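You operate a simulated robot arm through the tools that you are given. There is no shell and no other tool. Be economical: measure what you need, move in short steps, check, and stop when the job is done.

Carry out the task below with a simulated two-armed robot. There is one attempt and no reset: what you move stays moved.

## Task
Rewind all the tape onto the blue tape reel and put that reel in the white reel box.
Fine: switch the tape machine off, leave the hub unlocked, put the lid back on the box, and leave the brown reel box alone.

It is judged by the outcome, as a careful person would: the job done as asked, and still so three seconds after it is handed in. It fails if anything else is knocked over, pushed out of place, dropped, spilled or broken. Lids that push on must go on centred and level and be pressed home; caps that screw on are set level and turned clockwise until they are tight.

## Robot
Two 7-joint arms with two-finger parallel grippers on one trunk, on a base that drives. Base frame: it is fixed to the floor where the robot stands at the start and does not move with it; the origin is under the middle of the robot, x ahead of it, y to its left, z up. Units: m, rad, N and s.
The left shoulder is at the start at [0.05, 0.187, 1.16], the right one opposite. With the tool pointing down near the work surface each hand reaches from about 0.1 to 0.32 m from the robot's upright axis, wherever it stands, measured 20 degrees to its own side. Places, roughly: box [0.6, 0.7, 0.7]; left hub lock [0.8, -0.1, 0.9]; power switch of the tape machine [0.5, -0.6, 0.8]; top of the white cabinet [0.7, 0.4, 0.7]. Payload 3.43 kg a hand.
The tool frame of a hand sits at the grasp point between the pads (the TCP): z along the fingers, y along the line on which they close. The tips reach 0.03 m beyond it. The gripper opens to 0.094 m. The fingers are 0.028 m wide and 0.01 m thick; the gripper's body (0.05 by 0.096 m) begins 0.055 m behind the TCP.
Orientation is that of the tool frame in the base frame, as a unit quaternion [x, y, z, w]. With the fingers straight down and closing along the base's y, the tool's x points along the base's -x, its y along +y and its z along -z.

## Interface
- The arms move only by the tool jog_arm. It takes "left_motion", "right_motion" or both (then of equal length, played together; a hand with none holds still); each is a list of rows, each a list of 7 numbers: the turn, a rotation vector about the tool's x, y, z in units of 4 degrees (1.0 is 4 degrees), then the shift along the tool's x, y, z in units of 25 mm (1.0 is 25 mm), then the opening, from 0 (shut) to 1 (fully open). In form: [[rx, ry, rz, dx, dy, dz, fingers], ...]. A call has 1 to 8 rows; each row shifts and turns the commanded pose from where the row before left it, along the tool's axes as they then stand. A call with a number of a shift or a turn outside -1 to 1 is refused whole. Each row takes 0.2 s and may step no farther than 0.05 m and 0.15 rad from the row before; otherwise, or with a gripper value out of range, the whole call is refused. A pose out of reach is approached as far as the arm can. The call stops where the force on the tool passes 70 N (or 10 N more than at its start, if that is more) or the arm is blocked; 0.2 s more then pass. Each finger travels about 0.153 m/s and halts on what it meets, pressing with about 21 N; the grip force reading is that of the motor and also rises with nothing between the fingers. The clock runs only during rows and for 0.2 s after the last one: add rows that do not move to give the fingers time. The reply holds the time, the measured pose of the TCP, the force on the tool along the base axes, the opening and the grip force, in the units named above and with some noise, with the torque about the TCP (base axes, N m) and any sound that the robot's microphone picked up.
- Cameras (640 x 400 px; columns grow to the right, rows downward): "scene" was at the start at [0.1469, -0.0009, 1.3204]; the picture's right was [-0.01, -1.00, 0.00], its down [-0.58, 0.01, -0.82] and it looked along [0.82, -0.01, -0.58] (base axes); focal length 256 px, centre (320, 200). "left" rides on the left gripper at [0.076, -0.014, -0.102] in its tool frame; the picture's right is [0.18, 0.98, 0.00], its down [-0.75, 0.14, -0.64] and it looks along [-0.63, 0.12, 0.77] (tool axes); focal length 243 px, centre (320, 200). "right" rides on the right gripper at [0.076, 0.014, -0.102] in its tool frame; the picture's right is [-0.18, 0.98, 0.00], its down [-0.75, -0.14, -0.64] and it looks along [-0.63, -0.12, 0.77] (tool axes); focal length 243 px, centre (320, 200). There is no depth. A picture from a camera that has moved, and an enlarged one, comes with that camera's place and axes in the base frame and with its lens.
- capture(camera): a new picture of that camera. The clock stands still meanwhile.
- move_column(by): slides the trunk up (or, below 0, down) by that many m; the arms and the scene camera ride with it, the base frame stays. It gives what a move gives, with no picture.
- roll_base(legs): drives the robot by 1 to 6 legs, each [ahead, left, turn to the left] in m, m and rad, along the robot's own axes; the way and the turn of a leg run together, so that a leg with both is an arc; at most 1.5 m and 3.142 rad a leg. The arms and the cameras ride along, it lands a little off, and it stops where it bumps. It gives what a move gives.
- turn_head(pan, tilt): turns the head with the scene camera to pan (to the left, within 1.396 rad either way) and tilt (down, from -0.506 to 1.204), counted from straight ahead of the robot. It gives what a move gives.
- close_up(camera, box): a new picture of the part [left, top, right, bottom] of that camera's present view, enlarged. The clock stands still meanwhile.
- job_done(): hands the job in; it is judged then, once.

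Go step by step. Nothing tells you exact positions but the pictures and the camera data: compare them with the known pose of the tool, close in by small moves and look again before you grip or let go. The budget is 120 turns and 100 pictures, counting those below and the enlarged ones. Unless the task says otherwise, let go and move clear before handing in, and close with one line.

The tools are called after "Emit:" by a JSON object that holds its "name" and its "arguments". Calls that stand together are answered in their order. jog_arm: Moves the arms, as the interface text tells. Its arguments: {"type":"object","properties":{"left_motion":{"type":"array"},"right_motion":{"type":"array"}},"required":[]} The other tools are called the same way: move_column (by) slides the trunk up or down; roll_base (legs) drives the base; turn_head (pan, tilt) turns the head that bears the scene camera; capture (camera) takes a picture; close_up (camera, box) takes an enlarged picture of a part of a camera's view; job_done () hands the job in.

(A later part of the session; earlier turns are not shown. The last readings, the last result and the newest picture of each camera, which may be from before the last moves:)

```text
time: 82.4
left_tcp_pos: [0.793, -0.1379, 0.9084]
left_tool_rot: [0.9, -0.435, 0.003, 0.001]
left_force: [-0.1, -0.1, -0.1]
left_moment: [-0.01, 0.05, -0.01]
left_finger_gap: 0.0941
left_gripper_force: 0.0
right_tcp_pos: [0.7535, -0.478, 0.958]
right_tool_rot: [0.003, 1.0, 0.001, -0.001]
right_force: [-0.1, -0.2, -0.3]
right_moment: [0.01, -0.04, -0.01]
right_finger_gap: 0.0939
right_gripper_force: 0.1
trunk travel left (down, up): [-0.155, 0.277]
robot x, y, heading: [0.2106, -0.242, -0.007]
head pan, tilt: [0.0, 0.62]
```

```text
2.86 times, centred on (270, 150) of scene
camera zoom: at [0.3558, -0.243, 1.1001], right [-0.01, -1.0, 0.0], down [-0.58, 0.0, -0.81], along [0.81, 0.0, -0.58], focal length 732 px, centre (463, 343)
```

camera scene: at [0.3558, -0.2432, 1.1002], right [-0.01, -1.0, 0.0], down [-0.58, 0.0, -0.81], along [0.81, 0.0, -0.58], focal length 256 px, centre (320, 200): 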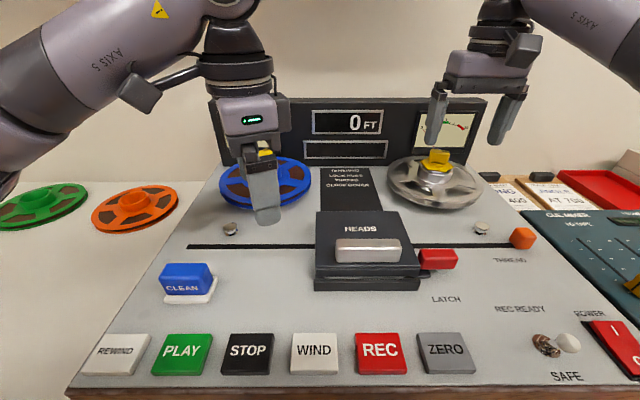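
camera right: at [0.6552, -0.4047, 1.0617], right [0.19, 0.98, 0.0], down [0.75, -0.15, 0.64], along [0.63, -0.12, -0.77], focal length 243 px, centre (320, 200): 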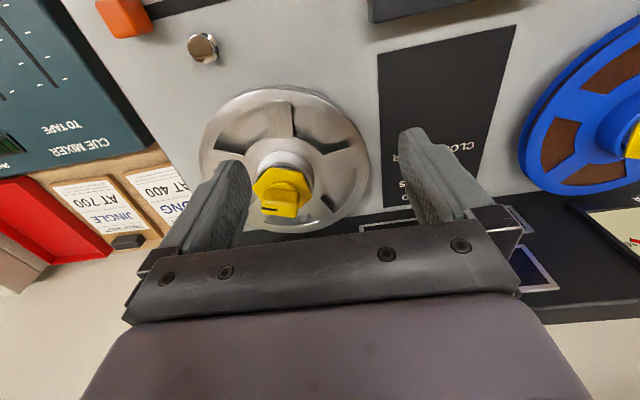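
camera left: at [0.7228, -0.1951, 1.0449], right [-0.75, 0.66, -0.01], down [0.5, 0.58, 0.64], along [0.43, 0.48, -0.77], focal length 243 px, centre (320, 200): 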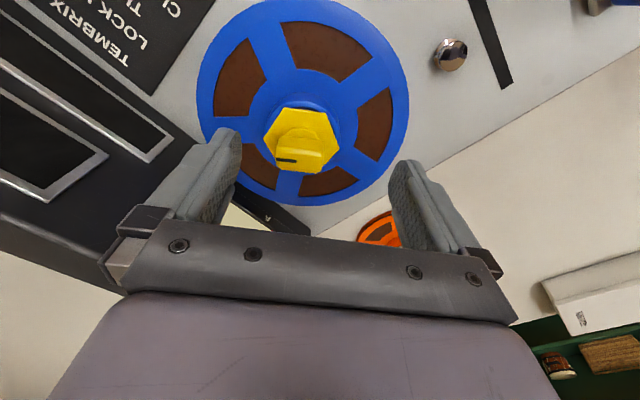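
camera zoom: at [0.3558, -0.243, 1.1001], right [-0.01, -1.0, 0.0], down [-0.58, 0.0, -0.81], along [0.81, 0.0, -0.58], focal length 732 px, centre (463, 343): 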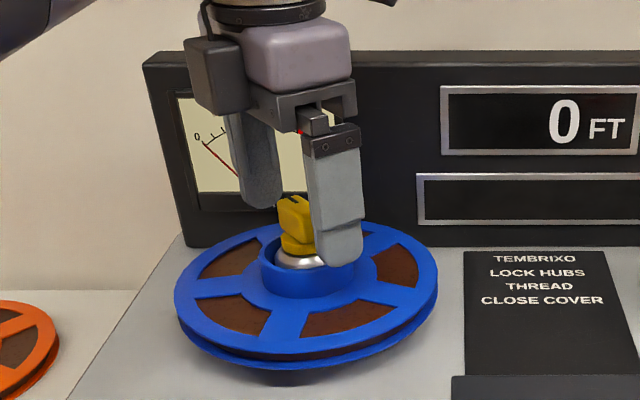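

The lock is unlocked and stays so. Now I'll lower the fingers around the reel's hub barrel (top ≈0.866, flange ≈0.846) and grip it.

Emit:
{"name": "jog_arm", "arguments": {"left_motion": [[0, 0, 0, 0, 0.08, 0.5, 1], [0, 0, 0, 0, 0, 0.3, 1], [0, 0, 0, 0, 0, 0.2, 1], [0, 0, 0, 0, 0, 0.1, 1]]}}

Emit:
{"name": "close_up", "arguments": {"camera": "scene", "box": [190, 80, 350, 220]}}

Emit:
{"name": "close_up", "arguments": {"camera": "left", "box": [180, 60, 460, 240]}}

```text
time: 83.4
left_tcp_pos: [0.7906, -0.1396, 0.8811]
left_tool_rot: [0.9, -0.436, 0.003, 0.0]
left_force: [0.5, 0.5, -0.6]
left_moment: [0.01, 0.01, -0.03]
left_finger_gap: 0.094
left_gripper_force: 0.1
right_tcp_pos: [0.7534, -0.4797, 0.9583]
right_tool_rot: [0.004, 1.0, 0.001, 0.0]
right_force: [-0.1, -0.2, 0.4]
right_moment: [-0.01, -0.02, -0.03]
right_finger_gap: 0.0939
right_gripper_force: 0.0
trunk travel left (down, up): [-0.155, 0.277]
robot x, y, heading: [0.2075, -0.2382, -0.005]
head pan, tilt: [0.0, 0.62]
```

```text
2.86 times, centred on (270, 150) of scene
camera zoom: at [0.3558, -0.2432, 1.1001], right [-0.01, -1.0, 0.0], down [-0.58, 0.0, -0.81], along [0.81, 0.0, -0.58], focal length 732 px, centre (463, 343)
```

zoom: 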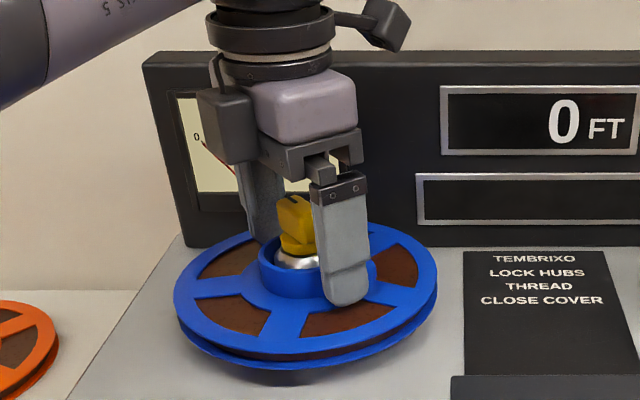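

```text
2.22 times, centred on (320, 150) of left
camera zoom: at [0.8492, -0.1894, 0.9837], right [-0.66, -0.75, 0.0], down [-0.58, 0.51, 0.64], along [-0.48, 0.42, -0.77], focal length 539 px, centre (320, 311)
```

zoom: 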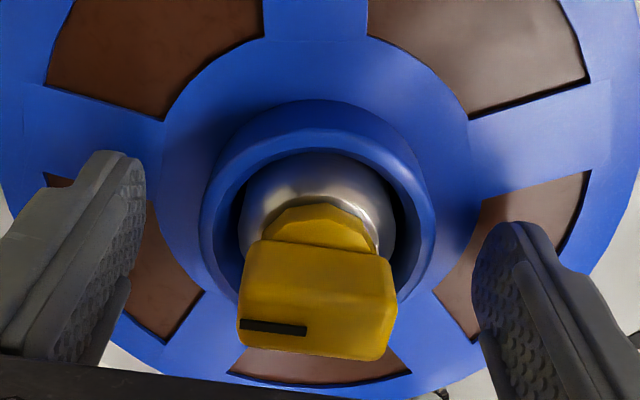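

Positioned well. Closing on the hub barrel.

Emit:
{"name": "jog_arm", "arguments": {"left_motion": [[0, 0, 0, 0, 0, 0.08, 1], [0, 0, 0, 0, 0, 0, 0.4], [0, 0, 0, 0, 0, 0, 0.4], [0, 0, 0, 0, 0, 0, 0.4]]}}

Emit:
{"name": "close_up", "arguments": {"camera": "left", "box": [180, 60, 460, 240]}}

```text
time: 84.4
left_tcp_pos: [0.7922, -0.1404, 0.879]
left_tool_rot: [0.9, -0.436, 0.003, 0.0]
left_force: [0.7, 0.3, 0.8]
left_moment: [-0.07, 0.0, -0.02]
left_finger_gap: 0.0612
left_gripper_force: 21.2
right_tcp_pos: [0.7535, -0.4775, 0.9586]
right_tool_rot: [0.003, 1.0, 0.001, 0.0]
right_force: [0.2, 0.1, -0.4]
right_moment: [0.0, 0.05, 0.03]
right_finger_gap: 0.0938
right_gripper_force: 0.1
trunk travel left (down, up): [-0.155, 0.277]
robot x, y, heading: [0.2087, -0.2432, -0.006]
head pan, tilt: [0.0, 0.62]
```

```text
2.22 times, centred on (320, 150) of left
camera zoom: at [0.8494, -0.1896, 0.9822], right [-0.66, -0.75, 0.0], down [-0.58, 0.51, 0.64], along [-0.48, 0.42, -0.77], focal length 539 px, centre (320, 311)
```

zoom: 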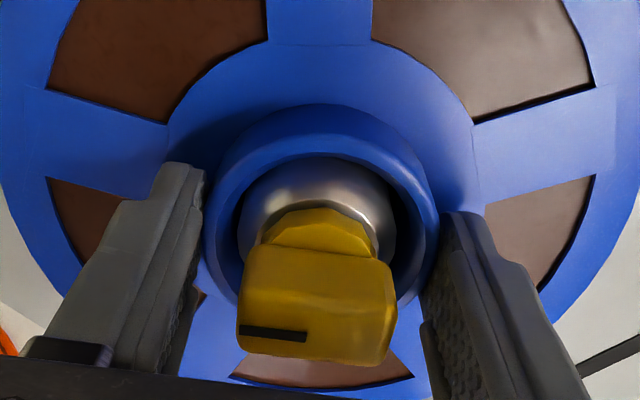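

Gripped with a 61 mm gap. Lifting straight up with the column.

Emit:
{"name": "move_column", "arguments": {"by": 0.03}}

Emit:
{"name": "close_up", "arguments": {"camera": "scene", "box": [190, 80, 350, 220]}}

```text
time: 85.2
left_tcp_pos: [0.7916, -0.1396, 0.9097]
left_tool_rot: [0.9, -0.436, 0.003, 0.0]
left_force: [0.4, -1.0, -3.3]
left_moment: [-0.04, 0.01, 0.01]
left_finger_gap: 0.0614
left_gripper_force: 21.1
right_tcp_pos: [0.7548, -0.4783, 0.9882]
right_tool_rot: [0.003, 1.0, 0.001, 0.0]
right_force: [-0.3, -0.2, 0.0]
right_moment: [-0.02, 0.04, -0.02]
right_finger_gap: 0.0941
right_gripper_force: 0.0
trunk travel left (down, up): [-0.185, 0.247]
robot x, y, heading: [0.2131, -0.2404, -0.005]
head pan, tilt: [0.0, 0.62]
```

```text
2.86 times, centred on (270, 150) of scene
camera zoom: at [0.3563, -0.2432, 1.1301], right [-0.01, -1.0, 0.0], down [-0.58, 0.0, -0.81], along [0.81, 0.0, -0.58], focal length 732 px, centre (463, 343)
```

zoom: 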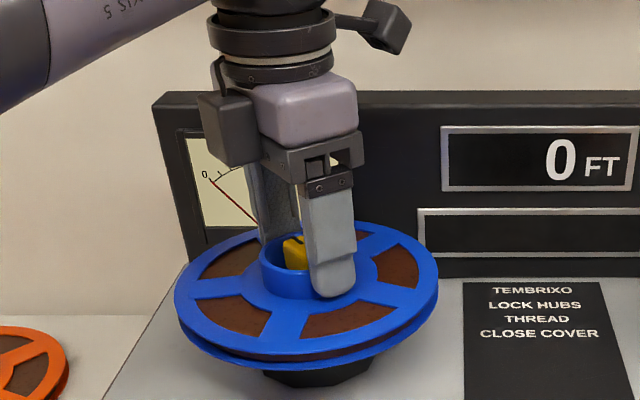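

The reel lifts cleanly off the spindle. Raising further to clear the lock and then backing out.

Emit:
{"name": "move_column", "arguments": {"by": 0.1}}

Emit:
{"name": "capture", "arguments": {"camera": "scene"}}

```text
time: 86.5
left_tcp_pos: [0.7928, -0.1401, 1.0081]
left_tool_rot: [0.9, -0.436, 0.003, 0.001]
left_force: [0.4, 0.5, -3.3]
left_moment: [-0.01, 0.02, 0.04]
left_finger_gap: 0.0611
left_gripper_force: 21.0
right_tcp_pos: [0.7552, -0.4795, 1.089]
right_tool_rot: [0.004, 1.0, 0.0, 0.0]
right_force: [-0.8, 0.1, 0.1]
right_moment: [0.01, 0.03, -0.01]
right_finger_gap: 0.0937
right_gripper_force: 0.1
trunk travel left (down, up): [-0.285, 0.147]
robot x, y, heading: [0.2063, -0.2399, -0.007]
head pan, tilt: [0.0, 0.62]
```

```text
37 pictures are left
camera scene: at [0.3563, -0.2432, 1.23], right [-0.01, -1.0, 0.0], down [-0.58, 0.0, -0.81], along [0.81, 0.0, -0.58], focal length 256 px, centre (320, 200)
```

scene: 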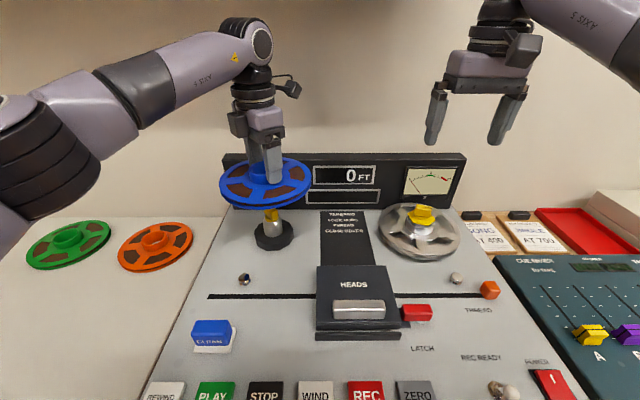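

The reel is clear of the spindle. Backing out from the bench, then moving left toward the cabinet.

Emit:
{"name": "roll_base", "arguments": {"legs": [[-0.3, 0, 0], [0, 0.6, 0]]}}

Emit:
{"name": "turn_head", "arguments": {"pan": 0.3, "tilt": 0.8}}

Emit:
{"name": "capture", "arguments": {"camera": "scene"}}

```text
time: 93.9
left_tcp_pos: [0.4987, 0.4567, 1.0101]
left_tool_rot: [0.898, -0.439, 0.004, 0.0]
left_force: [0.0, 0.6, -3.6]
left_moment: [-0.04, -0.05, 0.0]
left_finger_gap: 0.0614
left_gripper_force: 20.6
right_tcp_pos: [0.4595, 0.1168, 1.0888]
right_tool_rot: [0.006, 1.0, 0.0, -0.001]
right_force: [-0.1, -0.3, 0.9]
right_moment: [0.04, 0.0, -0.03]
right_finger_gap: 0.094
right_gripper_force: 0.1
trunk travel left (down, up): [-0.285, 0.147]
robot x, y, heading: [-0.0841, 0.3521, -0.015]
head pan, tilt: [0.0, 0.62]
```

```text
time: 94.7
left_tcp_pos: [0.4981, 0.4561, 1.0093]
left_tool_rot: [0.899, -0.438, 0.005, 0.0]
left_force: [-1.7, -0.1, -3.1]
left_moment: [-0.02, 0.01, -0.05]
left_finger_gap: 0.0612
left_gripper_force: 21.1
right_tcp_pos: [0.4585, 0.115, 1.0891]
right_tool_rot: [0.007, 1.0, 0.0, 0.0]
right_force: [0.9, -0.1, 0.0]
right_moment: [0.01, -0.01, 0.01]
right_finger_gap: 0.0943
right_gripper_force: 0.1
trunk travel left (down, up): [-0.285, 0.147]
robot x, y, heading: [-0.0835, 0.361, -0.011]
head pan, tilt: [0.3, 0.799]
```

```text
36 pictures are left
camera scene: at [0.0521, 0.3783, 1.215], right [0.28, -0.96, 0.0], down [-0.69, -0.2, -0.7], along [0.67, 0.2, -0.72], focal length 256 px, centre (320, 200)
```

scene: 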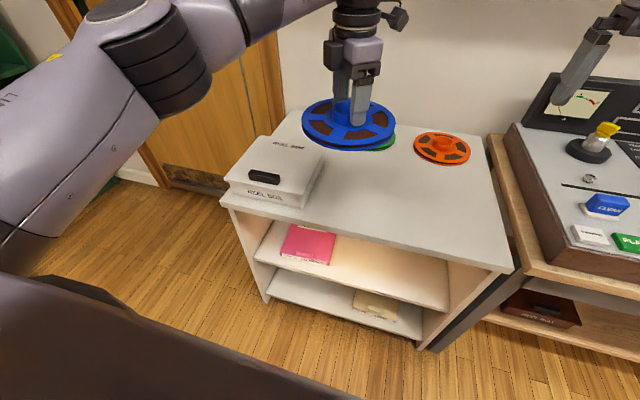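

The view gives: box at x 0.495–0.706, y 0.564–0.774 with a handle near its front edge; free cabinet space in front-right. I'll set the reel down temporarily at about (0.58, 0.165), so I drive there and lower.

Emit:
{"name": "roll_base", "arguments": {"legs": [[0.1, -0.29, 0.011]]}}

Emit:
{"name": "move_column", "arguments": {"by": -0.17}}

Emit:
{"name": "turn_head", "arguments": {"pan": 0.0, "tilt": 0.8}}

Emit:
{"name": "capture", "arguments": {"camera": "scene"}}

```text
time: 97.8
left_tcp_pos: [0.5973, 0.1708, 1.0097]
left_tool_rot: [0.901, -0.433, 0.004, 0.0]
left_force: [0.6, -0.3, -3.1]
left_moment: [-0.01, 0.02, 0.01]
left_finger_gap: 0.0611
left_gripper_force: 21.0
right_tcp_pos: [0.5599, -0.1676, 1.088]
right_tool_rot: [0.001, 1.0, 0.001, 0.001]
right_force: [-1.0, 0.3, 0.6]
right_moment: [0.01, 0.0, -0.01]
right_finger_gap: 0.094
right_gripper_force: 0.0
trunk travel left (down, up): [-0.285, 0.147]
robot x, y, heading: [0.0125, 0.0666, 0.001]
head pan, tilt: [0.3, 0.799]
```

```text
time: 99.7
left_tcp_pos: [0.5969, 0.1716, 0.8386]
left_tool_rot: [0.901, -0.433, 0.004, -0.001]
left_force: [0.3, 0.0, -2.5]
left_moment: [-0.04, 0.0, 0.0]
left_finger_gap: 0.0614
left_gripper_force: 21.1
right_tcp_pos: [0.5595, -0.1673, 0.918]
right_tool_rot: [0.0, 1.0, 0.001, 0.0]
right_force: [0.5, -0.2, -0.4]
right_moment: [-0.02, -0.02, 0.0]
right_finger_gap: 0.0939
right_gripper_force: 0.1
trunk travel left (down, up): [-0.115, 0.317]
robot x, y, heading: [0.0116, 0.07, -0.006]
head pan, tilt: [0.3, 0.799]
```

```text
time: 100.5
left_tcp_pos: [0.5964, 0.1712, 0.8388]
left_tool_rot: [0.901, -0.433, 0.003, 0.001]
left_force: [-0.2, -0.5, -3.5]
left_moment: [0.02, 0.0, -0.02]
left_finger_gap: 0.0613
left_gripper_force: 21.1
right_tcp_pos: [0.5603, -0.1682, 0.9183]
right_tool_rot: [0.001, 1.0, 0.001, 0.0]
right_force: [-0.5, 0.6, 0.4]
right_moment: [-0.02, 0.0, -0.04]
right_finger_gap: 0.0941
right_gripper_force: 0.1
trunk travel left (down, up): [-0.115, 0.317]
robot x, y, heading: [0.0155, 0.0667, -0.005]
head pan, tilt: [0.0, 0.799]
```

```text
35 pictures are left
camera scene: at [0.1542, 0.0657, 1.0449], right [0.0, -1.0, 0.0], down [-0.72, 0.0, -0.7], along [0.7, 0.0, -0.72], focal length 256 px, centre (320, 200)
```

scene: 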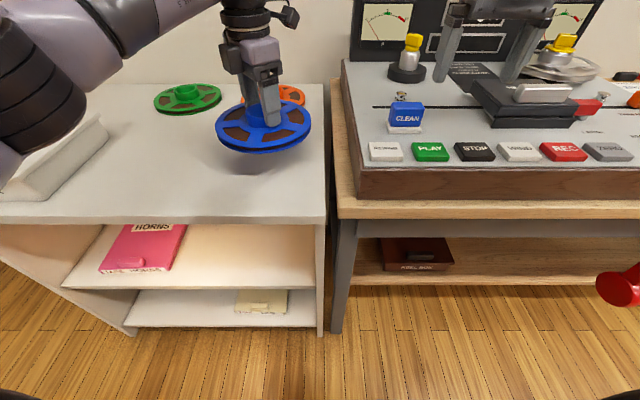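

The reel hovers over free space. Lowering to the cabinet top.

Emit:
{"name": "move_column", "arguments": {"by": -0.065}}

Emit:
{"name": "jog_arm", "arguments": {"left_motion": [[0, 0, 0, 0, 0, 0.2, 0.4], [0, 0, 0, 0, 0, 0.2, 0.4], [0, 0, 0, 0, 0, 0.1, 0.4]]}}

Emit:
{"name": "close_up", "arguments": {"camera": "scene", "box": [180, 60, 340, 180]}}

```text
time: 101.6
left_tcp_pos: [0.5969, 0.1703, 0.7741]
left_tool_rot: [0.901, -0.433, 0.004, 0.0]
left_force: [-0.5, -0.2, -2.9]
left_moment: [-0.01, -0.02, -0.03]
left_finger_gap: 0.0613
left_gripper_force: 21.1
right_tcp_pos: [0.561, -0.1679, 0.8538]
right_tool_rot: [0.001, 1.0, 0.001, 0.0]
right_force: [-1.0, 0.7, 0.4]
right_moment: [-0.01, 0.02, -0.01]
right_finger_gap: 0.0944
right_gripper_force: 0.1
trunk travel left (down, up): [-0.05, 0.382]
robot x, y, heading: [0.0149, 0.0626, -0.001]
head pan, tilt: [0.0, 0.799]
```

```text
time: 102.4
left_tcp_pos: [0.5972, 0.1715, 0.7654]
left_tool_rot: [0.901, -0.434, 0.006, 0.0]
left_force: [1.8, -0.2, 16.4]
left_moment: [-0.15, 0.08, 0.04]
left_finger_gap: 0.0618
left_gripper_force: 21.4
right_tcp_pos: [0.5596, -0.1673, 0.8544]
right_tool_rot: [0.001, 1.0, 0.001, 0.001]
right_force: [-0.5, 0.1, 0.0]
right_moment: [0.0, 0.0, 0.05]
right_finger_gap: 0.0942
right_gripper_force: 0.0
trunk travel left (down, up): [-0.05, 0.382]
robot x, y, heading: [0.0161, 0.0672, -0.002]
head pan, tilt: [0.0, 0.799]
```

```text
3.33 times, centred on (260, 120) of scene
camera zoom: at [0.153, 0.0654, 0.9804], right [0.0, -1.0, 0.0], down [-0.72, 0.0, -0.7], along [0.7, 0.0, -0.72], focal length 854 px, centre (520, 467)
```

zoom: 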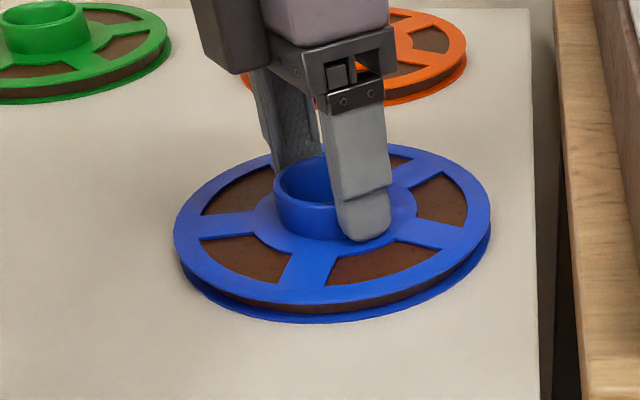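

The reel rests on the cabinet (contact at TCP 0.766). Releasing and raising; the right hand is low over the deck but shows no contact force.

Emit:
{"name": "jog_arm", "arguments": {"left_motion": [[0, 0, 0, 0, 0, -0.12, 0.4], [0, 0, 0, 0, 0, 0, 1], [0, 0, 0, 0, 0, 0, 1], [0, 0, 0, 0, 0, 0, 1]]}}

Emit:
{"name": "move_column", "arguments": {"by": 0.17}}

Emit:
{"name": "roll_base", "arguments": {"legs": [[-0.05, 0.43, 0]]}}

Emit:
{"name": "turn_head", "arguments": {"pan": 0.15, "tilt": 0.9}}

Emit:
{"name": "capture", "arguments": {"camera": "scene"}}

```text
time: 103.4
left_tcp_pos: [0.5972, 0.1716, 0.7638]
left_tool_rot: [0.901, -0.434, 0.003, 0.001]
left_force: [0.2, 0.3, 0.6]
left_moment: [0.02, 0.04, -0.04]
left_finger_gap: 0.0936
left_gripper_force: 0.0
right_tcp_pos: [0.5605, -0.1679, 0.854]
right_tool_rot: [0.0, 1.0, 0.001, 0.0]
right_force: [0.0, 0.4, 0.2]
right_moment: [-0.02, 0.0, -0.01]
right_finger_gap: 0.0938
right_gripper_force: 0.0
trunk travel left (down, up): [-0.05, 0.382]
robot x, y, heading: [0.0117, 0.0689, 0.0]
head pan, tilt: [0.0, 0.799]
```

```text
time: 105.3
left_tcp_pos: [0.5963, 0.1706, 0.9353]
left_tool_rot: [0.901, -0.434, 0.004, -0.001]
left_force: [-0.2, 0.5, 0.0]
left_moment: [-0.01, 0.03, 0.0]
left_finger_gap: 0.0939
left_gripper_force: 0.1
right_tcp_pos: [0.5593, -0.1679, 1.0247]
right_tool_rot: [0.001, 1.0, 0.001, 0.0]
right_force: [0.8, 1.3, 0.1]
right_moment: [0.02, 0.02, 0.02]
right_finger_gap: 0.0942
right_gripper_force: 0.0
trunk travel left (down, up): [-0.22, 0.212]
robot x, y, heading: [0.0142, 0.0632, -0.003]
head pan, tilt: [0.0, 0.799]
```

```text
time: 109.6
left_tcp_pos: [0.5469, 0.6046, 0.934]
left_tool_rot: [0.901, -0.434, 0.003, 0.0]
left_force: [-0.8, -0.6, 1.2]
left_moment: [-0.01, 0.0, 0.02]
left_finger_gap: 0.0938
left_gripper_force: 0.1
right_tcp_pos: [0.5102, 0.2657, 1.0241]
right_tool_rot: [0.0, 1.0, 0.0, 0.0]
right_force: [1.0, 1.0, 0.9]
right_moment: [-0.02, 0.0, 0.02]
right_finger_gap: 0.094
right_gripper_force: 0.0
trunk travel left (down, up): [-0.22, 0.212]
robot x, y, heading: [-0.0337, 0.4963, 0.003]
head pan, tilt: [0.0, 0.799]
```

```text
time: 110.3
left_tcp_pos: [0.5469, 0.6067, 0.9348]
left_tool_rot: [0.901, -0.434, 0.003, 0.0]
left_force: [-0.5, 0.0, 0.2]
left_moment: [0.02, -0.01, 0.01]
left_finger_gap: 0.0938
left_gripper_force: 0.1
right_tcp_pos: [0.5112, 0.2659, 1.023]
right_tool_rot: [0.0, 1.0, 0.002, 0.0]
right_force: [0.1, 0.1, 1.3]
right_moment: [0.0, 0.01, -0.04]
right_finger_gap: 0.094
right_gripper_force: 0.1
trunk travel left (down, up): [-0.22, 0.212]
robot x, y, heading: [-0.0368, 0.4989, -0.005]
head pan, tilt: [0.15, 0.901]
```

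```text
33 pictures are left
camera scene: at [0.0985, 0.5097, 1.1421], right [0.15, -0.99, 0.0], down [-0.77, -0.12, -0.62], along [0.61, 0.09, -0.78], focal length 256 px, centre (320, 200)
```

scene: 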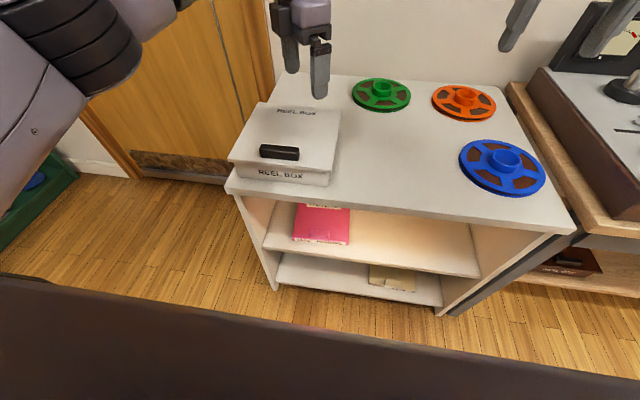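

The reel is set down well. Close look at the box and handle from the scene and left-hand cameras.

Emit:
{"name": "close_up", "arguments": {"camera": "scene", "box": [210, 90, 360, 200]}}

Emit:
{"name": "capture", "arguments": {"camera": "left"}}

```text
3.64 times, centred on (285, 145) of scene
camera zoom: at [0.0985, 0.5097, 1.1421], right [0.15, -0.99, 0.0], down [-0.77, -0.12, -0.62], along [0.61, 0.09, -0.78], focal length 931 px, centre (447, 400)
```

zoom: 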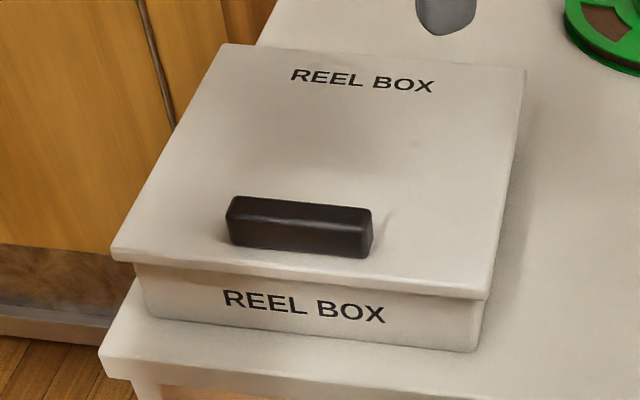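

```text
31 pictures are left
camera left: at [0.6048, 0.5555, 1.0377], right [-0.65, -0.76, 0.0], down [-0.59, 0.5, 0.64], along [-0.48, 0.42, -0.77], focal length 243 px, centre (320, 200)
```

left: 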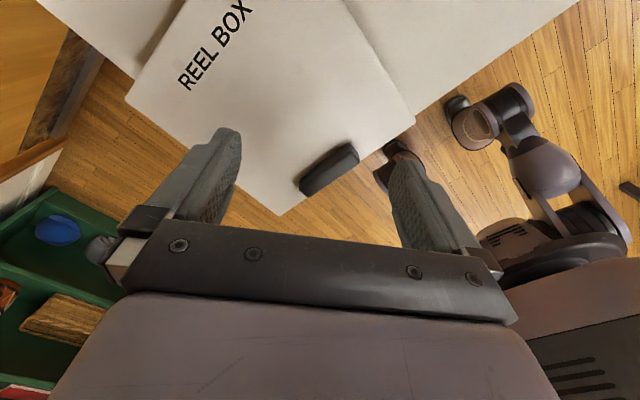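

Handle centre at about (0.485, 0.647), top ≈0.804, long axis along y; lid ≈0.21 m square centred (0.561, 0.647). I'll turn the hand so the pads close along x, half open.

Emit:
{"name": "jog_arm", "arguments": {"left_motion": [[0, 0, 1, 0, 0, 0, 0.5], [0, 0, 1, 0, 0, 0, 0.5], [0, 0, 1, 0, 0, 0, 0.5], [0, 0, 1, 0, 0, 0, 0.5], [0, 0, 1, 0, 0, 0, 0.5], [0, 0, 1, 0, 0, 0, 0.5], [0, 0, 1, 0, 0, 0, 0.5], [0, 0, 1, 0, 0, 0, 0.5]]}}

Emit:
{"name": "jog_arm", "arguments": {"left_motion": [[0, 0, 1, 0, 0, 0, 0.5], [0, 0, 0.65, 0, 0, 0, 0.5], [0, 0, 0, -0.55, 0.8, 0, 0.5], [0, 0, 0, -0.55, 0.8, 0, 0.5], [0, 0, 0, -0.58, 0.85, 0.5, 0.5], [0, 0, 0, 0, 0, 1, 0.5]]}}

Emit:
{"name": "capture", "arguments": {"camera": "left"}}

Emit:
{"name": "close_up", "arguments": {"camera": "scene", "box": [210, 60, 390, 200]}}

```text
time: 112.1
left_tcp_pos: [0.5459, 0.605, 0.9345]
left_tool_rot: [0.746, -0.666, 0.002, -0.001]
left_force: [-0.1, -0.7, 0.6]
left_moment: [-0.03, -0.03, 0.02]
left_finger_gap: 0.0469
left_gripper_force: 0.0
right_tcp_pos: [0.5113, 0.265, 1.0238]
right_tool_rot: [0.0, 1.0, 0.001, 0.0]
right_force: [0.5, -1.2, 2.0]
right_moment: [0.01, 0.01, 0.0]
right_finger_gap: 0.0939
right_gripper_force: 0.1
trunk travel left (down, up): [-0.22, 0.212]
robot x, y, heading: [-0.0347, 0.4996, 0.003]
head pan, tilt: [0.15, 0.901]
```

```text
time: 113.5
left_tcp_pos: [0.4858, 0.6464, 0.8968]
left_tool_rot: [0.708, -0.706, 0.004, -0.001]
left_force: [0.5, -0.1, -0.2]
left_moment: [-0.02, -0.01, 0.02]
left_finger_gap: 0.0471
left_gripper_force: 0.0
right_tcp_pos: [0.5093, 0.2653, 1.0236]
right_tool_rot: [0.0, 1.0, 0.001, 0.0]
right_force: [0.3, 0.8, -0.8]
right_moment: [-0.01, 0.0, 0.01]
right_finger_gap: 0.094
right_gripper_force: 0.0
trunk travel left (down, up): [-0.22, 0.212]
robot x, y, heading: [-0.0358, 0.4981, 0.005]
head pan, tilt: [0.15, 0.901]
```

```text
30 pictures are left
camera left: at [0.4987, 0.5714, 0.9996], right [-0.98, -0.19, -0.01], down [-0.15, 0.76, 0.64], along [-0.11, 0.63, -0.77], focal length 243 px, centre (320, 200)
```

left: 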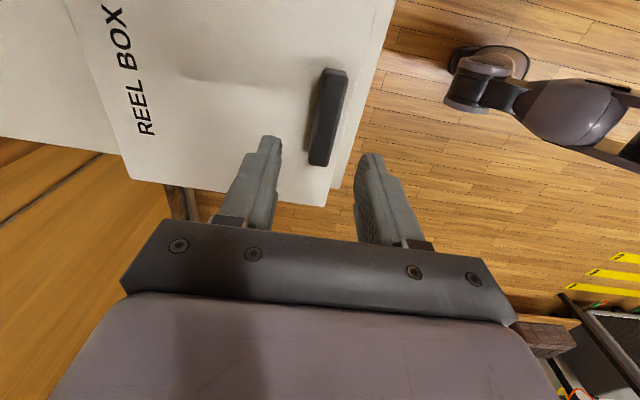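

```text
2.86 times, centred on (300, 130) of scene
camera zoom: at [0.0985, 0.5098, 1.1421], right [0.15, -0.99, 0.0], down [-0.77, -0.12, -0.62], along [0.61, 0.09, -0.78], focal length 732 px, centre (377, 400)
```

zoom: 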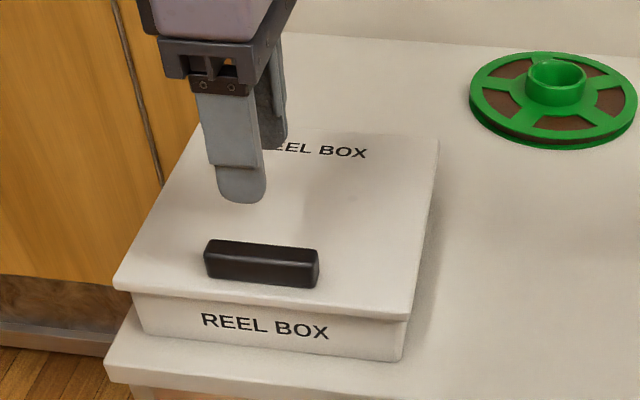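

Aligned over the handle. Descending around it and checking before gripping.

Emit:
{"name": "jog_arm", "arguments": {"left_motion": [[0, 0, 0, 0, 0.12, 1, 0.5], [0, 0, 0, 0, 0, 1, 0.5], [0, 0, 0, 0, 0, 0.6, 0.5], [0, 0, 0, 0, 0, 0.3, 0.5]]}}

Emit:
{"name": "close_up", "arguments": {"camera": "scene", "box": [210, 60, 390, 200]}}

Emit:
{"name": "close_up", "arguments": {"camera": "left", "box": [200, 60, 440, 240]}}

```text
time: 114.5
left_tcp_pos: [0.4831, 0.6475, 0.8242]
left_tool_rot: [0.708, -0.706, 0.003, -0.001]
left_force: [-0.4, 0.6, 0.2]
left_moment: [-0.02, -0.02, 0.0]
left_finger_gap: 0.047
left_gripper_force: 0.0
right_tcp_pos: [0.5112, 0.2663, 1.0245]
right_tool_rot: [0.0, 1.0, 0.001, 0.0]
right_force: [0.1, 0.8, -0.1]
right_moment: [-0.02, 0.01, 0.0]
right_finger_gap: 0.0943
right_gripper_force: 0.2
trunk travel left (down, up): [-0.22, 0.212]
robot x, y, heading: [-0.0355, 0.4963, 0.002]
head pan, tilt: [0.15, 0.901]
```

```text
2.86 times, centred on (300, 130) of scene
camera zoom: at [0.0984, 0.5098, 1.1421], right [0.15, -0.99, 0.0], down [-0.77, -0.12, -0.62], along [0.61, 0.09, -0.78], focal length 732 px, centre (377, 400)
```

zoom: 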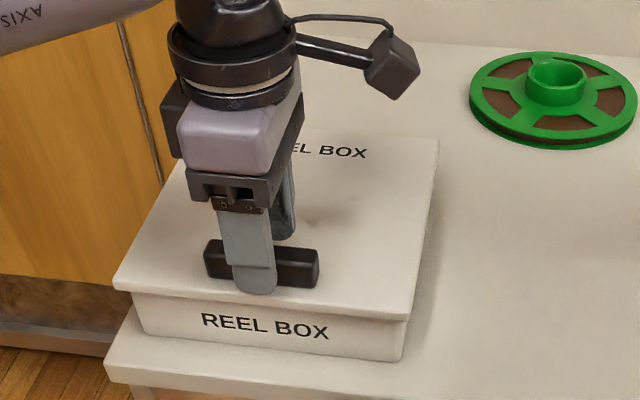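

```text
2.22 times, centred on (320, 150) of left
camera zoom: at [0.4961, 0.5721, 0.9261], right [-0.98, -0.19, -0.01], down [-0.15, 0.76, 0.64], along [-0.11, 0.63, -0.77], focal length 539 px, centre (320, 311)
```

zoom: 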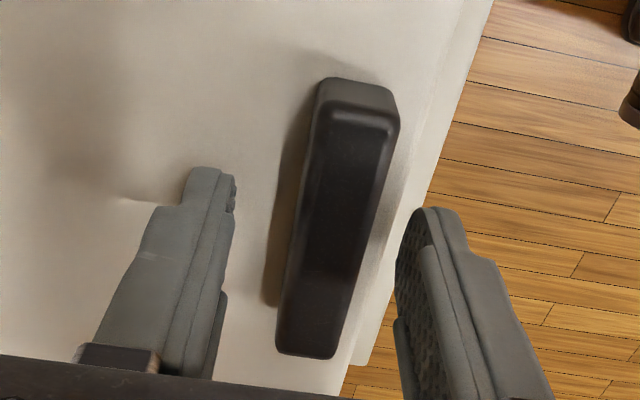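

The pads straddle the handle. Lowering 3 mm more, centring and closing.

Emit:
{"name": "jog_arm", "arguments": {"left_motion": [[0, 0, 0, 0.16, 0, 0.1, 0.5], [0, 0, 0, 0, 0, 0, 0.1], [0, 0, 0, 0, 0, 0, 0.05], [0, 0, 0, 0, 0, 0, 0]]}}

Emit:
{"name": "jog_arm", "arguments": {"left_motion": [[0, 0, 0, 0, 0, -0.3, 0], [0, 0, 0, 0, 0, -0.3, 0], [0, 0, 0, 0, 0, -0.4, 0]]}}

Emit:
{"name": "close_up", "arguments": {"camera": "scene", "box": [210, 60, 390, 200]}}

```text
time: 115.5
left_tcp_pos: [0.483, 0.6439, 0.8214]
left_tool_rot: [0.707, -0.707, 0.004, -0.001]
left_force: [-0.5, 0.3, 1.3]
left_moment: [-0.22, 0.12, 0.05]
left_finger_gap: 0.0195
left_gripper_force: 21.3
right_tcp_pos: [0.5116, 0.2668, 1.0239]
right_tool_rot: [0.0, 1.0, 0.001, 0.0]
right_force: [0.2, 0.6, 0.0]
right_moment: [-0.05, 0.01, 0.0]
right_finger_gap: 0.0938
right_gripper_force: 0.0
trunk travel left (down, up): [-0.22, 0.212]
robot x, y, heading: [-0.0342, 0.4974, 0.002]
head pan, tilt: [0.15, 0.901]
```

```text
time: 116.3
left_tcp_pos: [0.483, 0.6435, 0.8465]
left_tool_rot: [0.707, -0.707, 0.003, -0.001]
left_force: [-0.5, -0.2, -2.1]
left_moment: [-0.04, 0.19, 0.03]
left_finger_gap: 0.0196
left_gripper_force: 21.3
right_tcp_pos: [0.5105, 0.266, 1.0239]
right_tool_rot: [0.0, 1.0, 0.002, 0.0]
right_force: [-0.3, -0.8, -0.4]
right_moment: [-0.02, 0.05, -0.02]
right_finger_gap: 0.0942
right_gripper_force: 0.1
trunk travel left (down, up): [-0.22, 0.212]
robot x, y, heading: [-0.0357, 0.5, 0.003]
head pan, tilt: [0.15, 0.901]
```

```text
2.86 times, centred on (300, 130) of scene
camera zoom: at [0.0986, 0.5098, 1.142], right [0.15, -0.99, 0.0], down [-0.77, -0.12, -0.62], along [0.61, 0.09, -0.78], focal length 732 px, centre (377, 400)
```

zoom: 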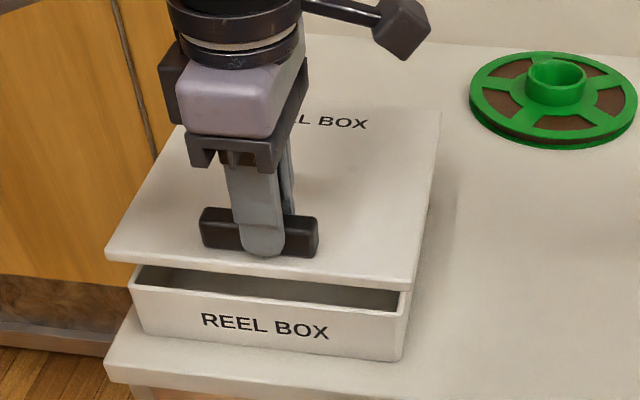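

The lid lifts off level. Seated reference: TCP (0.483, 0.644, 0.8214). I'll raise it and move right to set it on the free cabinet area at y ≈ 0.40.

Emit:
{"name": "move_column", "arguments": {"by": 0.06}}

Emit:
{"name": "roll_base", "arguments": {"legs": [[0.015, -0.242, 0]]}}

Emit:
{"name": "move_column", "arguments": {"by": -0.12}}

Emit:
{"name": "capture", "arguments": {"camera": "scene"}}

```text
time: 117.3
left_tcp_pos: [0.4837, 0.6423, 0.9059]
left_tool_rot: [0.708, -0.706, 0.003, -0.001]
left_force: [0.2, -0.7, -2.5]
left_moment: [-0.02, 0.18, -0.02]
left_finger_gap: 0.0194
left_gripper_force: 20.8
right_tcp_pos: [0.5113, 0.2666, 1.082]
right_tool_rot: [0.0, 1.0, 0.001, -0.001]
right_force: [-0.5, -0.5, -0.4]
right_moment: [-0.02, -0.02, 0.02]
right_finger_gap: 0.094
right_gripper_force: 0.1
trunk travel left (down, up): [-0.28, 0.152]
robot x, y, heading: [-0.0355, 0.499, -0.002]
head pan, tilt: [0.15, 0.901]
```

```text
time: 120.1
left_tcp_pos: [0.4981, 0.398, 0.9073]
left_tool_rot: [0.708, -0.706, 0.003, -0.002]
left_force: [-0.2, -0.5, -2.7]
left_moment: [0.0, 0.18, 0.02]
left_finger_gap: 0.0195
left_gripper_force: 20.9
right_tcp_pos: [0.5266, 0.0209, 1.0831]
right_tool_rot: [0.0, 1.0, 0.001, 0.0]
right_force: [0.1, 0.0, -0.2]
right_moment: [-0.03, 0.02, 0.0]
right_finger_gap: 0.094
right_gripper_force: 0.1
trunk travel left (down, up): [-0.28, 0.152]
robot x, y, heading: [-0.0194, 0.2517, 0.008]
head pan, tilt: [0.15, 0.901]
```

```text
time: 121.6
left_tcp_pos: [0.4986, 0.398, 0.7865]
left_tool_rot: [0.708, -0.706, 0.003, -0.001]
left_force: [0.5, 0.4, -2.1]
left_moment: [0.01, 0.16, 0.05]
left_finger_gap: 0.0194
left_gripper_force: 21.3
right_tcp_pos: [0.5276, 0.02, 0.9638]
right_tool_rot: [-0.001, 1.0, 0.001, -0.001]
right_force: [0.1, -0.4, 0.8]
right_moment: [-0.01, -0.02, 0.0]
right_finger_gap: 0.0942
right_gripper_force: 0.0
trunk travel left (down, up): [-0.16, 0.272]
robot x, y, heading: [-0.0201, 0.2506, 0.001]
head pan, tilt: [0.15, 0.901]
```

```text
25 pictures are left
camera scene: at [0.1139, 0.2644, 1.0821], right [0.15, -0.99, 0.0], down [-0.77, -0.12, -0.62], along [0.61, 0.09, -0.78], focal length 256 px, centre (320, 200)
```

scene: 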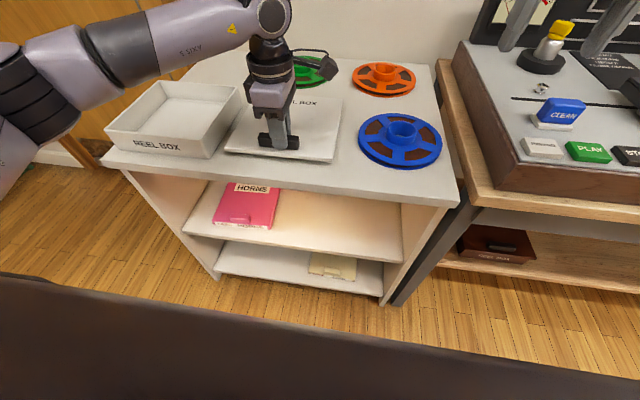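

The lid hovers over free space with clear gaps. Lowering it until contact.

Emit:
{"name": "jog_arm", "arguments": {"left_motion": [[0, 0, 0, 0, 0, 0.3, 0], [0, 0, 0, 0, 0, 0.3, 0], [0, 0, 0, 0, 0, 0.2, 0], [0, 0, 0, 0, 0, 0.1, 0], [0, 0, 0, 0, 0, 0.1, 0]]}}

```text
time: 122.8
left_tcp_pos: [0.498, 0.3968, 0.7688]
left_tool_rot: [0.708, -0.706, 0.008, -0.005]
left_force: [-5.9, 4.3, 42.0]
left_moment: [0.53, 0.68, -0.01]
left_finger_gap: 0.0198
left_gripper_force: 21.3
right_tcp_pos: [0.5235, 0.0214, 0.9662]
right_tool_rot: [-0.001, 1.0, 0.001, 0.001]
right_force: [0.5, 0.7, -0.6]
right_moment: [0.03, -0.03, 0.02]
right_finger_gap: 0.0941
right_gripper_force: 0.1
trunk travel left (down, up): [-0.16, 0.272]
robot x, y, heading: [-0.0194, 0.2508, 0.005]
head pan, tilt: [0.15, 0.901]
```

Contact made; easing off and releasing.

Emit:
{"name": "jog_arm", "arguments": {"left_motion": [[0, 0, 0, 0, 0, -0.2, 0], [0, 0, 0, 0, 0, -0.1, 0], [0, 0, 0, 0, 0, 0, 0.5], [0, 0, 0, 0, 0, 0, 0.5], [0, 0, 0, 0, 0, 0, 0.5]]}}

Emit:
{"name": "close_up", "arguments": {"camera": "scene", "box": [80, 40, 470, 210]}}

```text
time: 124.0
left_tcp_pos: [0.4983, 0.3975, 0.7688]
left_tool_rot: [0.708, -0.707, 0.003, -0.001]
left_force: [5.5, -2.8, 14.9]
left_moment: [0.01, 0.17, 0.02]
left_finger_gap: 0.0443
left_gripper_force: 0.0
right_tcp_pos: [0.5254, 0.0217, 0.9638]
right_tool_rot: [-0.001, 1.0, 0.001, 0.001]
right_force: [0.3, 0.5, -1.2]
right_moment: [0.02, 0.0, -0.01]
right_finger_gap: 0.094
right_gripper_force: 0.1
trunk travel left (down, up): [-0.16, 0.272]
robot x, y, heading: [-0.0202, 0.2558, 0.003]
head pan, tilt: [0.15, 0.901]
```

```text
1.64 times, centred on (275, 125) of scene
camera zoom: at [0.1132, 0.2639, 1.0822], right [0.15, -0.99, 0.0], down [-0.77, -0.12, -0.62], along [0.61, 0.09, -0.78], focal length 420 px, centre (394, 323)
```

zoom: 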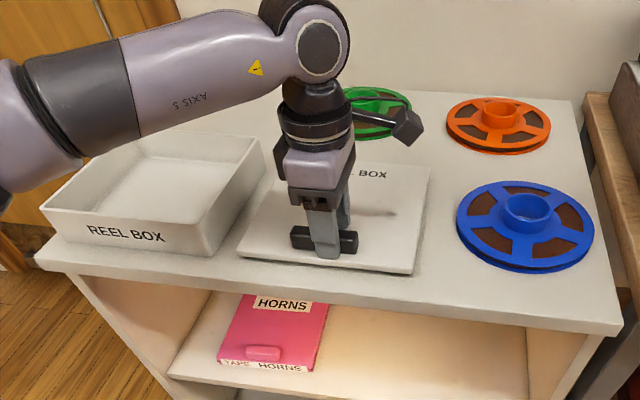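

The lid is down. Raising, then going for the reel.

Emit:
{"name": "jog_arm", "arguments": {"left_motion": [[0, 0, 0, 0, 0, -0.3, 0.5], [0, 0, 0, 0, 0, -0.7, 0.5], [0, 0, 0, 0, 0, -1, 1], [0, 0, 0, 0, 0, -1, 1]]}}

Emit:
{"name": "move_column", "arguments": {"by": 0.04}}

Emit:
{"name": "roll_base", "arguments": {"legs": [[0.1, -0.225, 0]]}}

Emit:
{"name": "capture", "arguments": {"camera": "scene"}}

```text
time: 125.0
left_tcp_pos: [0.4979, 0.3982, 0.847]
left_tool_rot: [0.708, -0.706, 0.003, -0.002]
left_force: [1.1, -1.3, 0.4]
left_moment: [0.03, 0.01, 0.03]
left_finger_gap: 0.094
left_gripper_force: 0.0
right_tcp_pos: [0.5268, 0.0212, 0.9633]
right_tool_rot: [-0.001, 1.0, 0.001, -0.001]
right_force: [0.0, 0.6, 0.4]
right_moment: [0.0, 0.0, 0.0]
right_finger_gap: 0.094
right_gripper_force: 0.0
trunk travel left (down, up): [-0.16, 0.272]
robot x, y, heading: [-0.0204, 0.2524, -0.005]
head pan, tilt: [0.15, 0.901]
```

```text
time: 125.8
left_tcp_pos: [0.4972, 0.3987, 0.8859]
left_tool_rot: [0.707, -0.707, 0.003, -0.001]
left_force: [-0.4, -0.2, -0.3]
left_moment: [0.0, 0.0, -0.01]
left_finger_gap: 0.0936
left_gripper_force: 0.0
right_tcp_pos: [0.5269, 0.0212, 1.0045]
right_tool_rot: [-0.001, 1.0, 0.002, 0.0]
right_force: [-0.5, -0.3, -0.3]
right_moment: [0.0, 0.0, 0.02]
right_finger_gap: 0.0939
right_gripper_force: 0.0
trunk travel left (down, up): [-0.2, 0.232]
robot x, y, heading: [-0.0182, 0.2577, 0.004]
head pan, tilt: [0.15, 0.901]
```

```text
time: 128.4
left_tcp_pos: [0.5981, 0.1704, 0.8857]
left_tool_rot: [0.709, -0.706, 0.004, -0.002]
left_force: [0.0, 0.3, -0.2]
left_moment: [0.01, -0.03, -0.02]
left_finger_gap: 0.0941
left_gripper_force: 0.1
right_tcp_pos: [0.6271, -0.2067, 1.0033]
right_tool_rot: [-0.001, 1.0, 0.0, 0.0]
right_force: [0.5, -0.1, -0.4]
right_moment: [0.02, 0.02, 0.01]
right_finger_gap: 0.094
right_gripper_force: 0.1
trunk travel left (down, up): [-0.2, 0.232]
robot x, y, heading: [0.0791, 0.0255, 0.004]
head pan, tilt: [0.15, 0.901]
```

```text
23 pictures are left
camera scene: at [0.2145, 0.0364, 1.122], right [0.15, -0.99, 0.0], down [-0.77, -0.12, -0.62], along [0.61, 0.09, -0.78], focal length 256 px, centre (320, 200)
```

scene: 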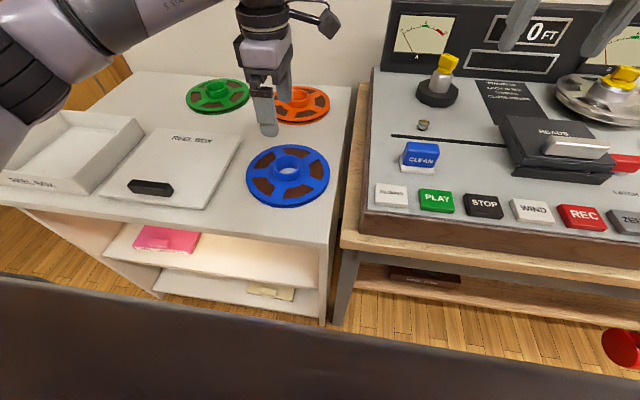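

The hand is right above the reel's hub. Descending with the arm only, since the right hand hangs over the deck.

Emit:
{"name": "jog_arm", "arguments": {"left_motion": [[0, 0, 0, 0, 0, 1, 1], [0, 0, 0, 0, 0, 1, 1], [0, 0, 0, 0, 0, 1, 1], [0, 0, 0, 0, 0, 0.4, 1]]}}

Emit:
{"name": "close_up", "arguments": {"camera": "left", "box": [180, 60, 460, 240]}}

```text
time: 129.4
left_tcp_pos: [0.5982, 0.1699, 0.8022]
left_tool_rot: [0.708, -0.706, 0.003, -0.002]
left_force: [-0.4, -0.4, 0.5]
left_moment: [0.02, -0.01, -0.03]
left_finger_gap: 0.0939
left_gripper_force: 0.0
right_tcp_pos: [0.6269, -0.2066, 1.0026]
right_tool_rot: [-0.001, 1.0, 0.001, 0.0]
right_force: [0.0, 0.2, 0.4]
right_moment: [0.0, 0.01, -0.04]
right_finger_gap: 0.094
right_gripper_force: 0.1
trunk travel left (down, up): [-0.2, 0.232]
robot x, y, heading: [0.0802, 0.0273, 0.003]
head pan, tilt: [0.15, 0.901]
```

```text
2.22 times, centred on (320, 150) of left
camera zoom: at [0.6114, 0.0951, 0.904], right [-0.98, -0.19, -0.01], down [-0.15, 0.76, 0.64], along [-0.11, 0.63, -0.77], focal length 539 px, centre (320, 311)
```

zoom: 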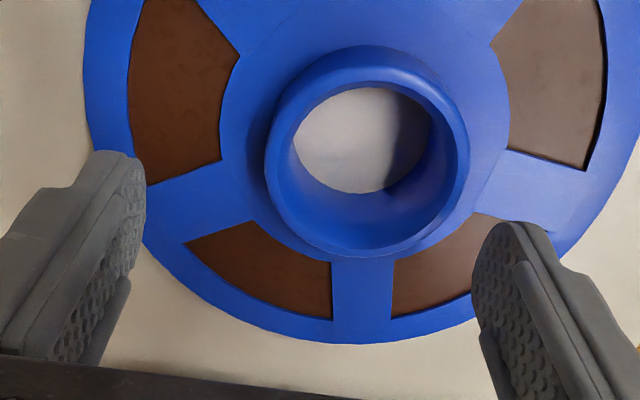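

The hub is actually about 13 mm nearer and 11 mm to the right. Correcting, descending and gripping.

Emit:
{"name": "jog_arm", "arguments": {"left_motion": [[0, 0, 0, 0.45, 0.53, 0, 1], [0, 0, 0, 0, 0, 0.6, 1], [0, 0, 0, 0, 0, 0.6, 1], [0, 0, 0, 0, 0, 0.3, 1]]}}

Emit:
{"name": "close_up", "arguments": {"camera": "left", "box": [180, 60, 460, 240]}}

```text
time: 130.4
left_tcp_pos: [0.5842, 0.1569, 0.7642]
left_tool_rot: [0.708, -0.706, 0.004, -0.001]
left_force: [-1.8, 1.4, 10.3]
left_moment: [0.16, 0.48, -0.04]
left_finger_gap: 0.0939
left_gripper_force: 0.1
right_tcp_pos: [0.6265, -0.2069, 1.0048]
right_tool_rot: [0.0, 1.0, 0.001, 0.001]
right_force: [-0.6, 0.1, 0.1]
right_moment: [0.0, 0.01, -0.03]
right_finger_gap: 0.094
right_gripper_force: 0.0
trunk travel left (down, up): [-0.2, 0.232]
robot x, y, heading: [0.0811, 0.0263, 0.006]
head pan, tilt: [0.15, 0.901]
```

```text
2.22 times, centred on (320, 150) of left
camera zoom: at [0.5982, 0.0828, 0.867], right [-0.98, -0.19, -0.01], down [-0.15, 0.76, 0.64], along [-0.11, 0.63, -0.77], focal length 539 px, centre (320, 311)
```

zoom: 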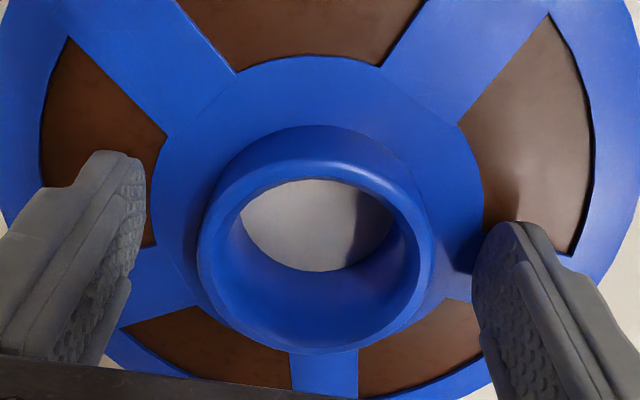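

Centred; the tips just touch the flange. Easing up 3 mm, gripping and lifting.

Emit:
{"name": "jog_arm", "arguments": {"left_motion": [[0, 0, 0, 0, 0, -0.12, 1], [0, 0, 0, 0, 0, 0, 0.4], [0, 0, 0, 0, 0, 0, 0.3], [0, 0, 0, 0, 0, 0, 0.3], [0, 0, 0, 0, 0, -0.4, 0.3], [0, 0, 0, 0, 0, -1, 0.3], [0, 0, 0, 0, 0, -1, 0.3]]}}

Emit:
{"name": "move_column", "arguments": {"by": 0.08}}

Emit:
{"name": "roll_base", "arguments": {"legs": [[-0.05, 0.49, 0]]}}

Emit:
{"name": "capture", "arguments": {"camera": "scene"}}

```text
time: 132.0
left_tcp_pos: [0.5856, 0.1581, 0.8284]
left_tool_rot: [0.708, -0.706, 0.004, -0.001]
left_force: [-0.3, 0.3, -3.3]
left_moment: [-0.02, -0.02, 0.0]
left_finger_gap: 0.0607
left_gripper_force: 21.3
right_tcp_pos: [0.6261, -0.2057, 1.0035]
right_tool_rot: [-0.001, 1.0, 0.001, 0.0]
right_force: [-0.1, 0.2, -0.3]
right_moment: [0.03, 0.01, -0.02]
right_finger_gap: 0.094
right_gripper_force: 0.1
trunk travel left (down, up): [-0.2, 0.232]
robot x, y, heading: [0.0805, 0.0252, 0.002]
head pan, tilt: [0.15, 0.901]
```

```text
time: 133.2
left_tcp_pos: [0.5855, 0.1576, 0.9063]
left_tool_rot: [0.708, -0.706, 0.003, -0.001]
left_force: [0.2, 0.7, -2.8]
left_moment: [-0.01, 0.0, -0.03]
left_finger_gap: 0.0609
left_gripper_force: 21.3
right_tcp_pos: [0.6265, -0.2065, 1.0832]
right_tool_rot: [-0.001, 1.0, 0.001, -0.001]
right_force: [-0.6, -0.2, 0.3]
right_moment: [0.03, 0.0, -0.02]
right_finger_gap: 0.0939
right_gripper_force: 0.0
trunk travel left (down, up): [-0.28, 0.152]
robot x, y, heading: [0.0811, 0.0214, 0.005]
head pan, tilt: [0.15, 0.901]
```

```text
time: 138.1
left_tcp_pos: [0.535, 0.651, 0.9066]
left_tool_rot: [-0.706, 0.709, -0.003, 0.0]
left_force: [0.7, 0.4, -2.9]
left_moment: [-0.05, -0.02, -0.02]
left_finger_gap: 0.0605
left_gripper_force: 21.1
right_tcp_pos: [0.5761, 0.2828, 1.0843]
right_tool_rot: [0.003, 1.0, 0.001, -0.001]
right_force: [0.1, -0.6, 0.1]
right_moment: [-0.01, -0.02, 0.0]
right_finger_gap: 0.0941
right_gripper_force: 0.0
trunk travel left (down, up): [-0.28, 0.152]
robot x, y, heading: [0.0311, 0.5185, -0.004]
head pan, tilt: [0.15, 0.901]
```

```text
20 pictures are left
camera scene: at [0.1651, 0.5309, 1.202], right [0.15, -0.99, 0.0], down [-0.78, -0.11, -0.62], along [0.61, 0.09, -0.78], focal length 256 px, centre (320, 200)
```

scene: 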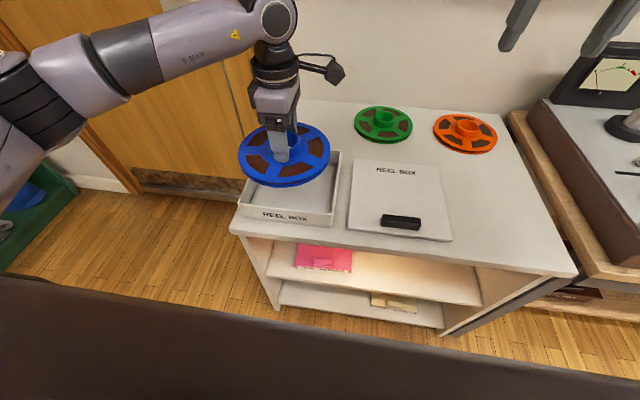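

The reel is above the box. I'll zoom in to measure the box opening.

Emit:
{"name": "close_up", "arguments": {"camera": "scene", "box": [220, 110, 360, 235]}}

Emit:
{"name": "capture", "arguments": {"camera": "left"}}

```text
3.20 times, centred on (290, 172) of scene
camera zoom: at [0.1651, 0.5309, 1.202], right [0.15, -0.99, 0.0], down [-0.78, -0.11, -0.62], along [0.61, 0.09, -0.78], focal length 819 px, centre (416, 288)
```

zoom: 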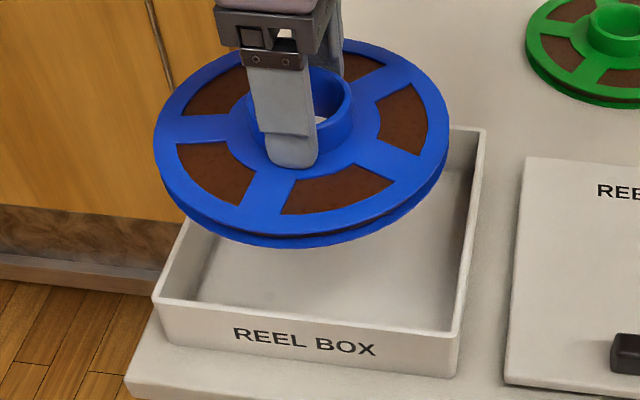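

```text
18 pictures are left
camera left: at [0.5489, 0.575, 1.0093], right [-0.98, -0.18, -0.01], down [-0.14, 0.76, 0.64], along [-0.11, 0.63, -0.77], focal length 243 px, centre (320, 200)
```

left: 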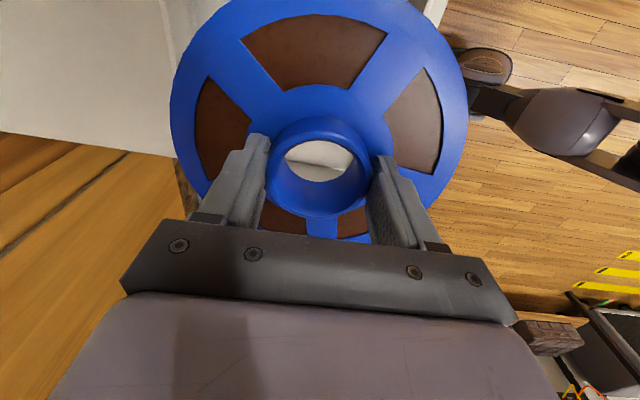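

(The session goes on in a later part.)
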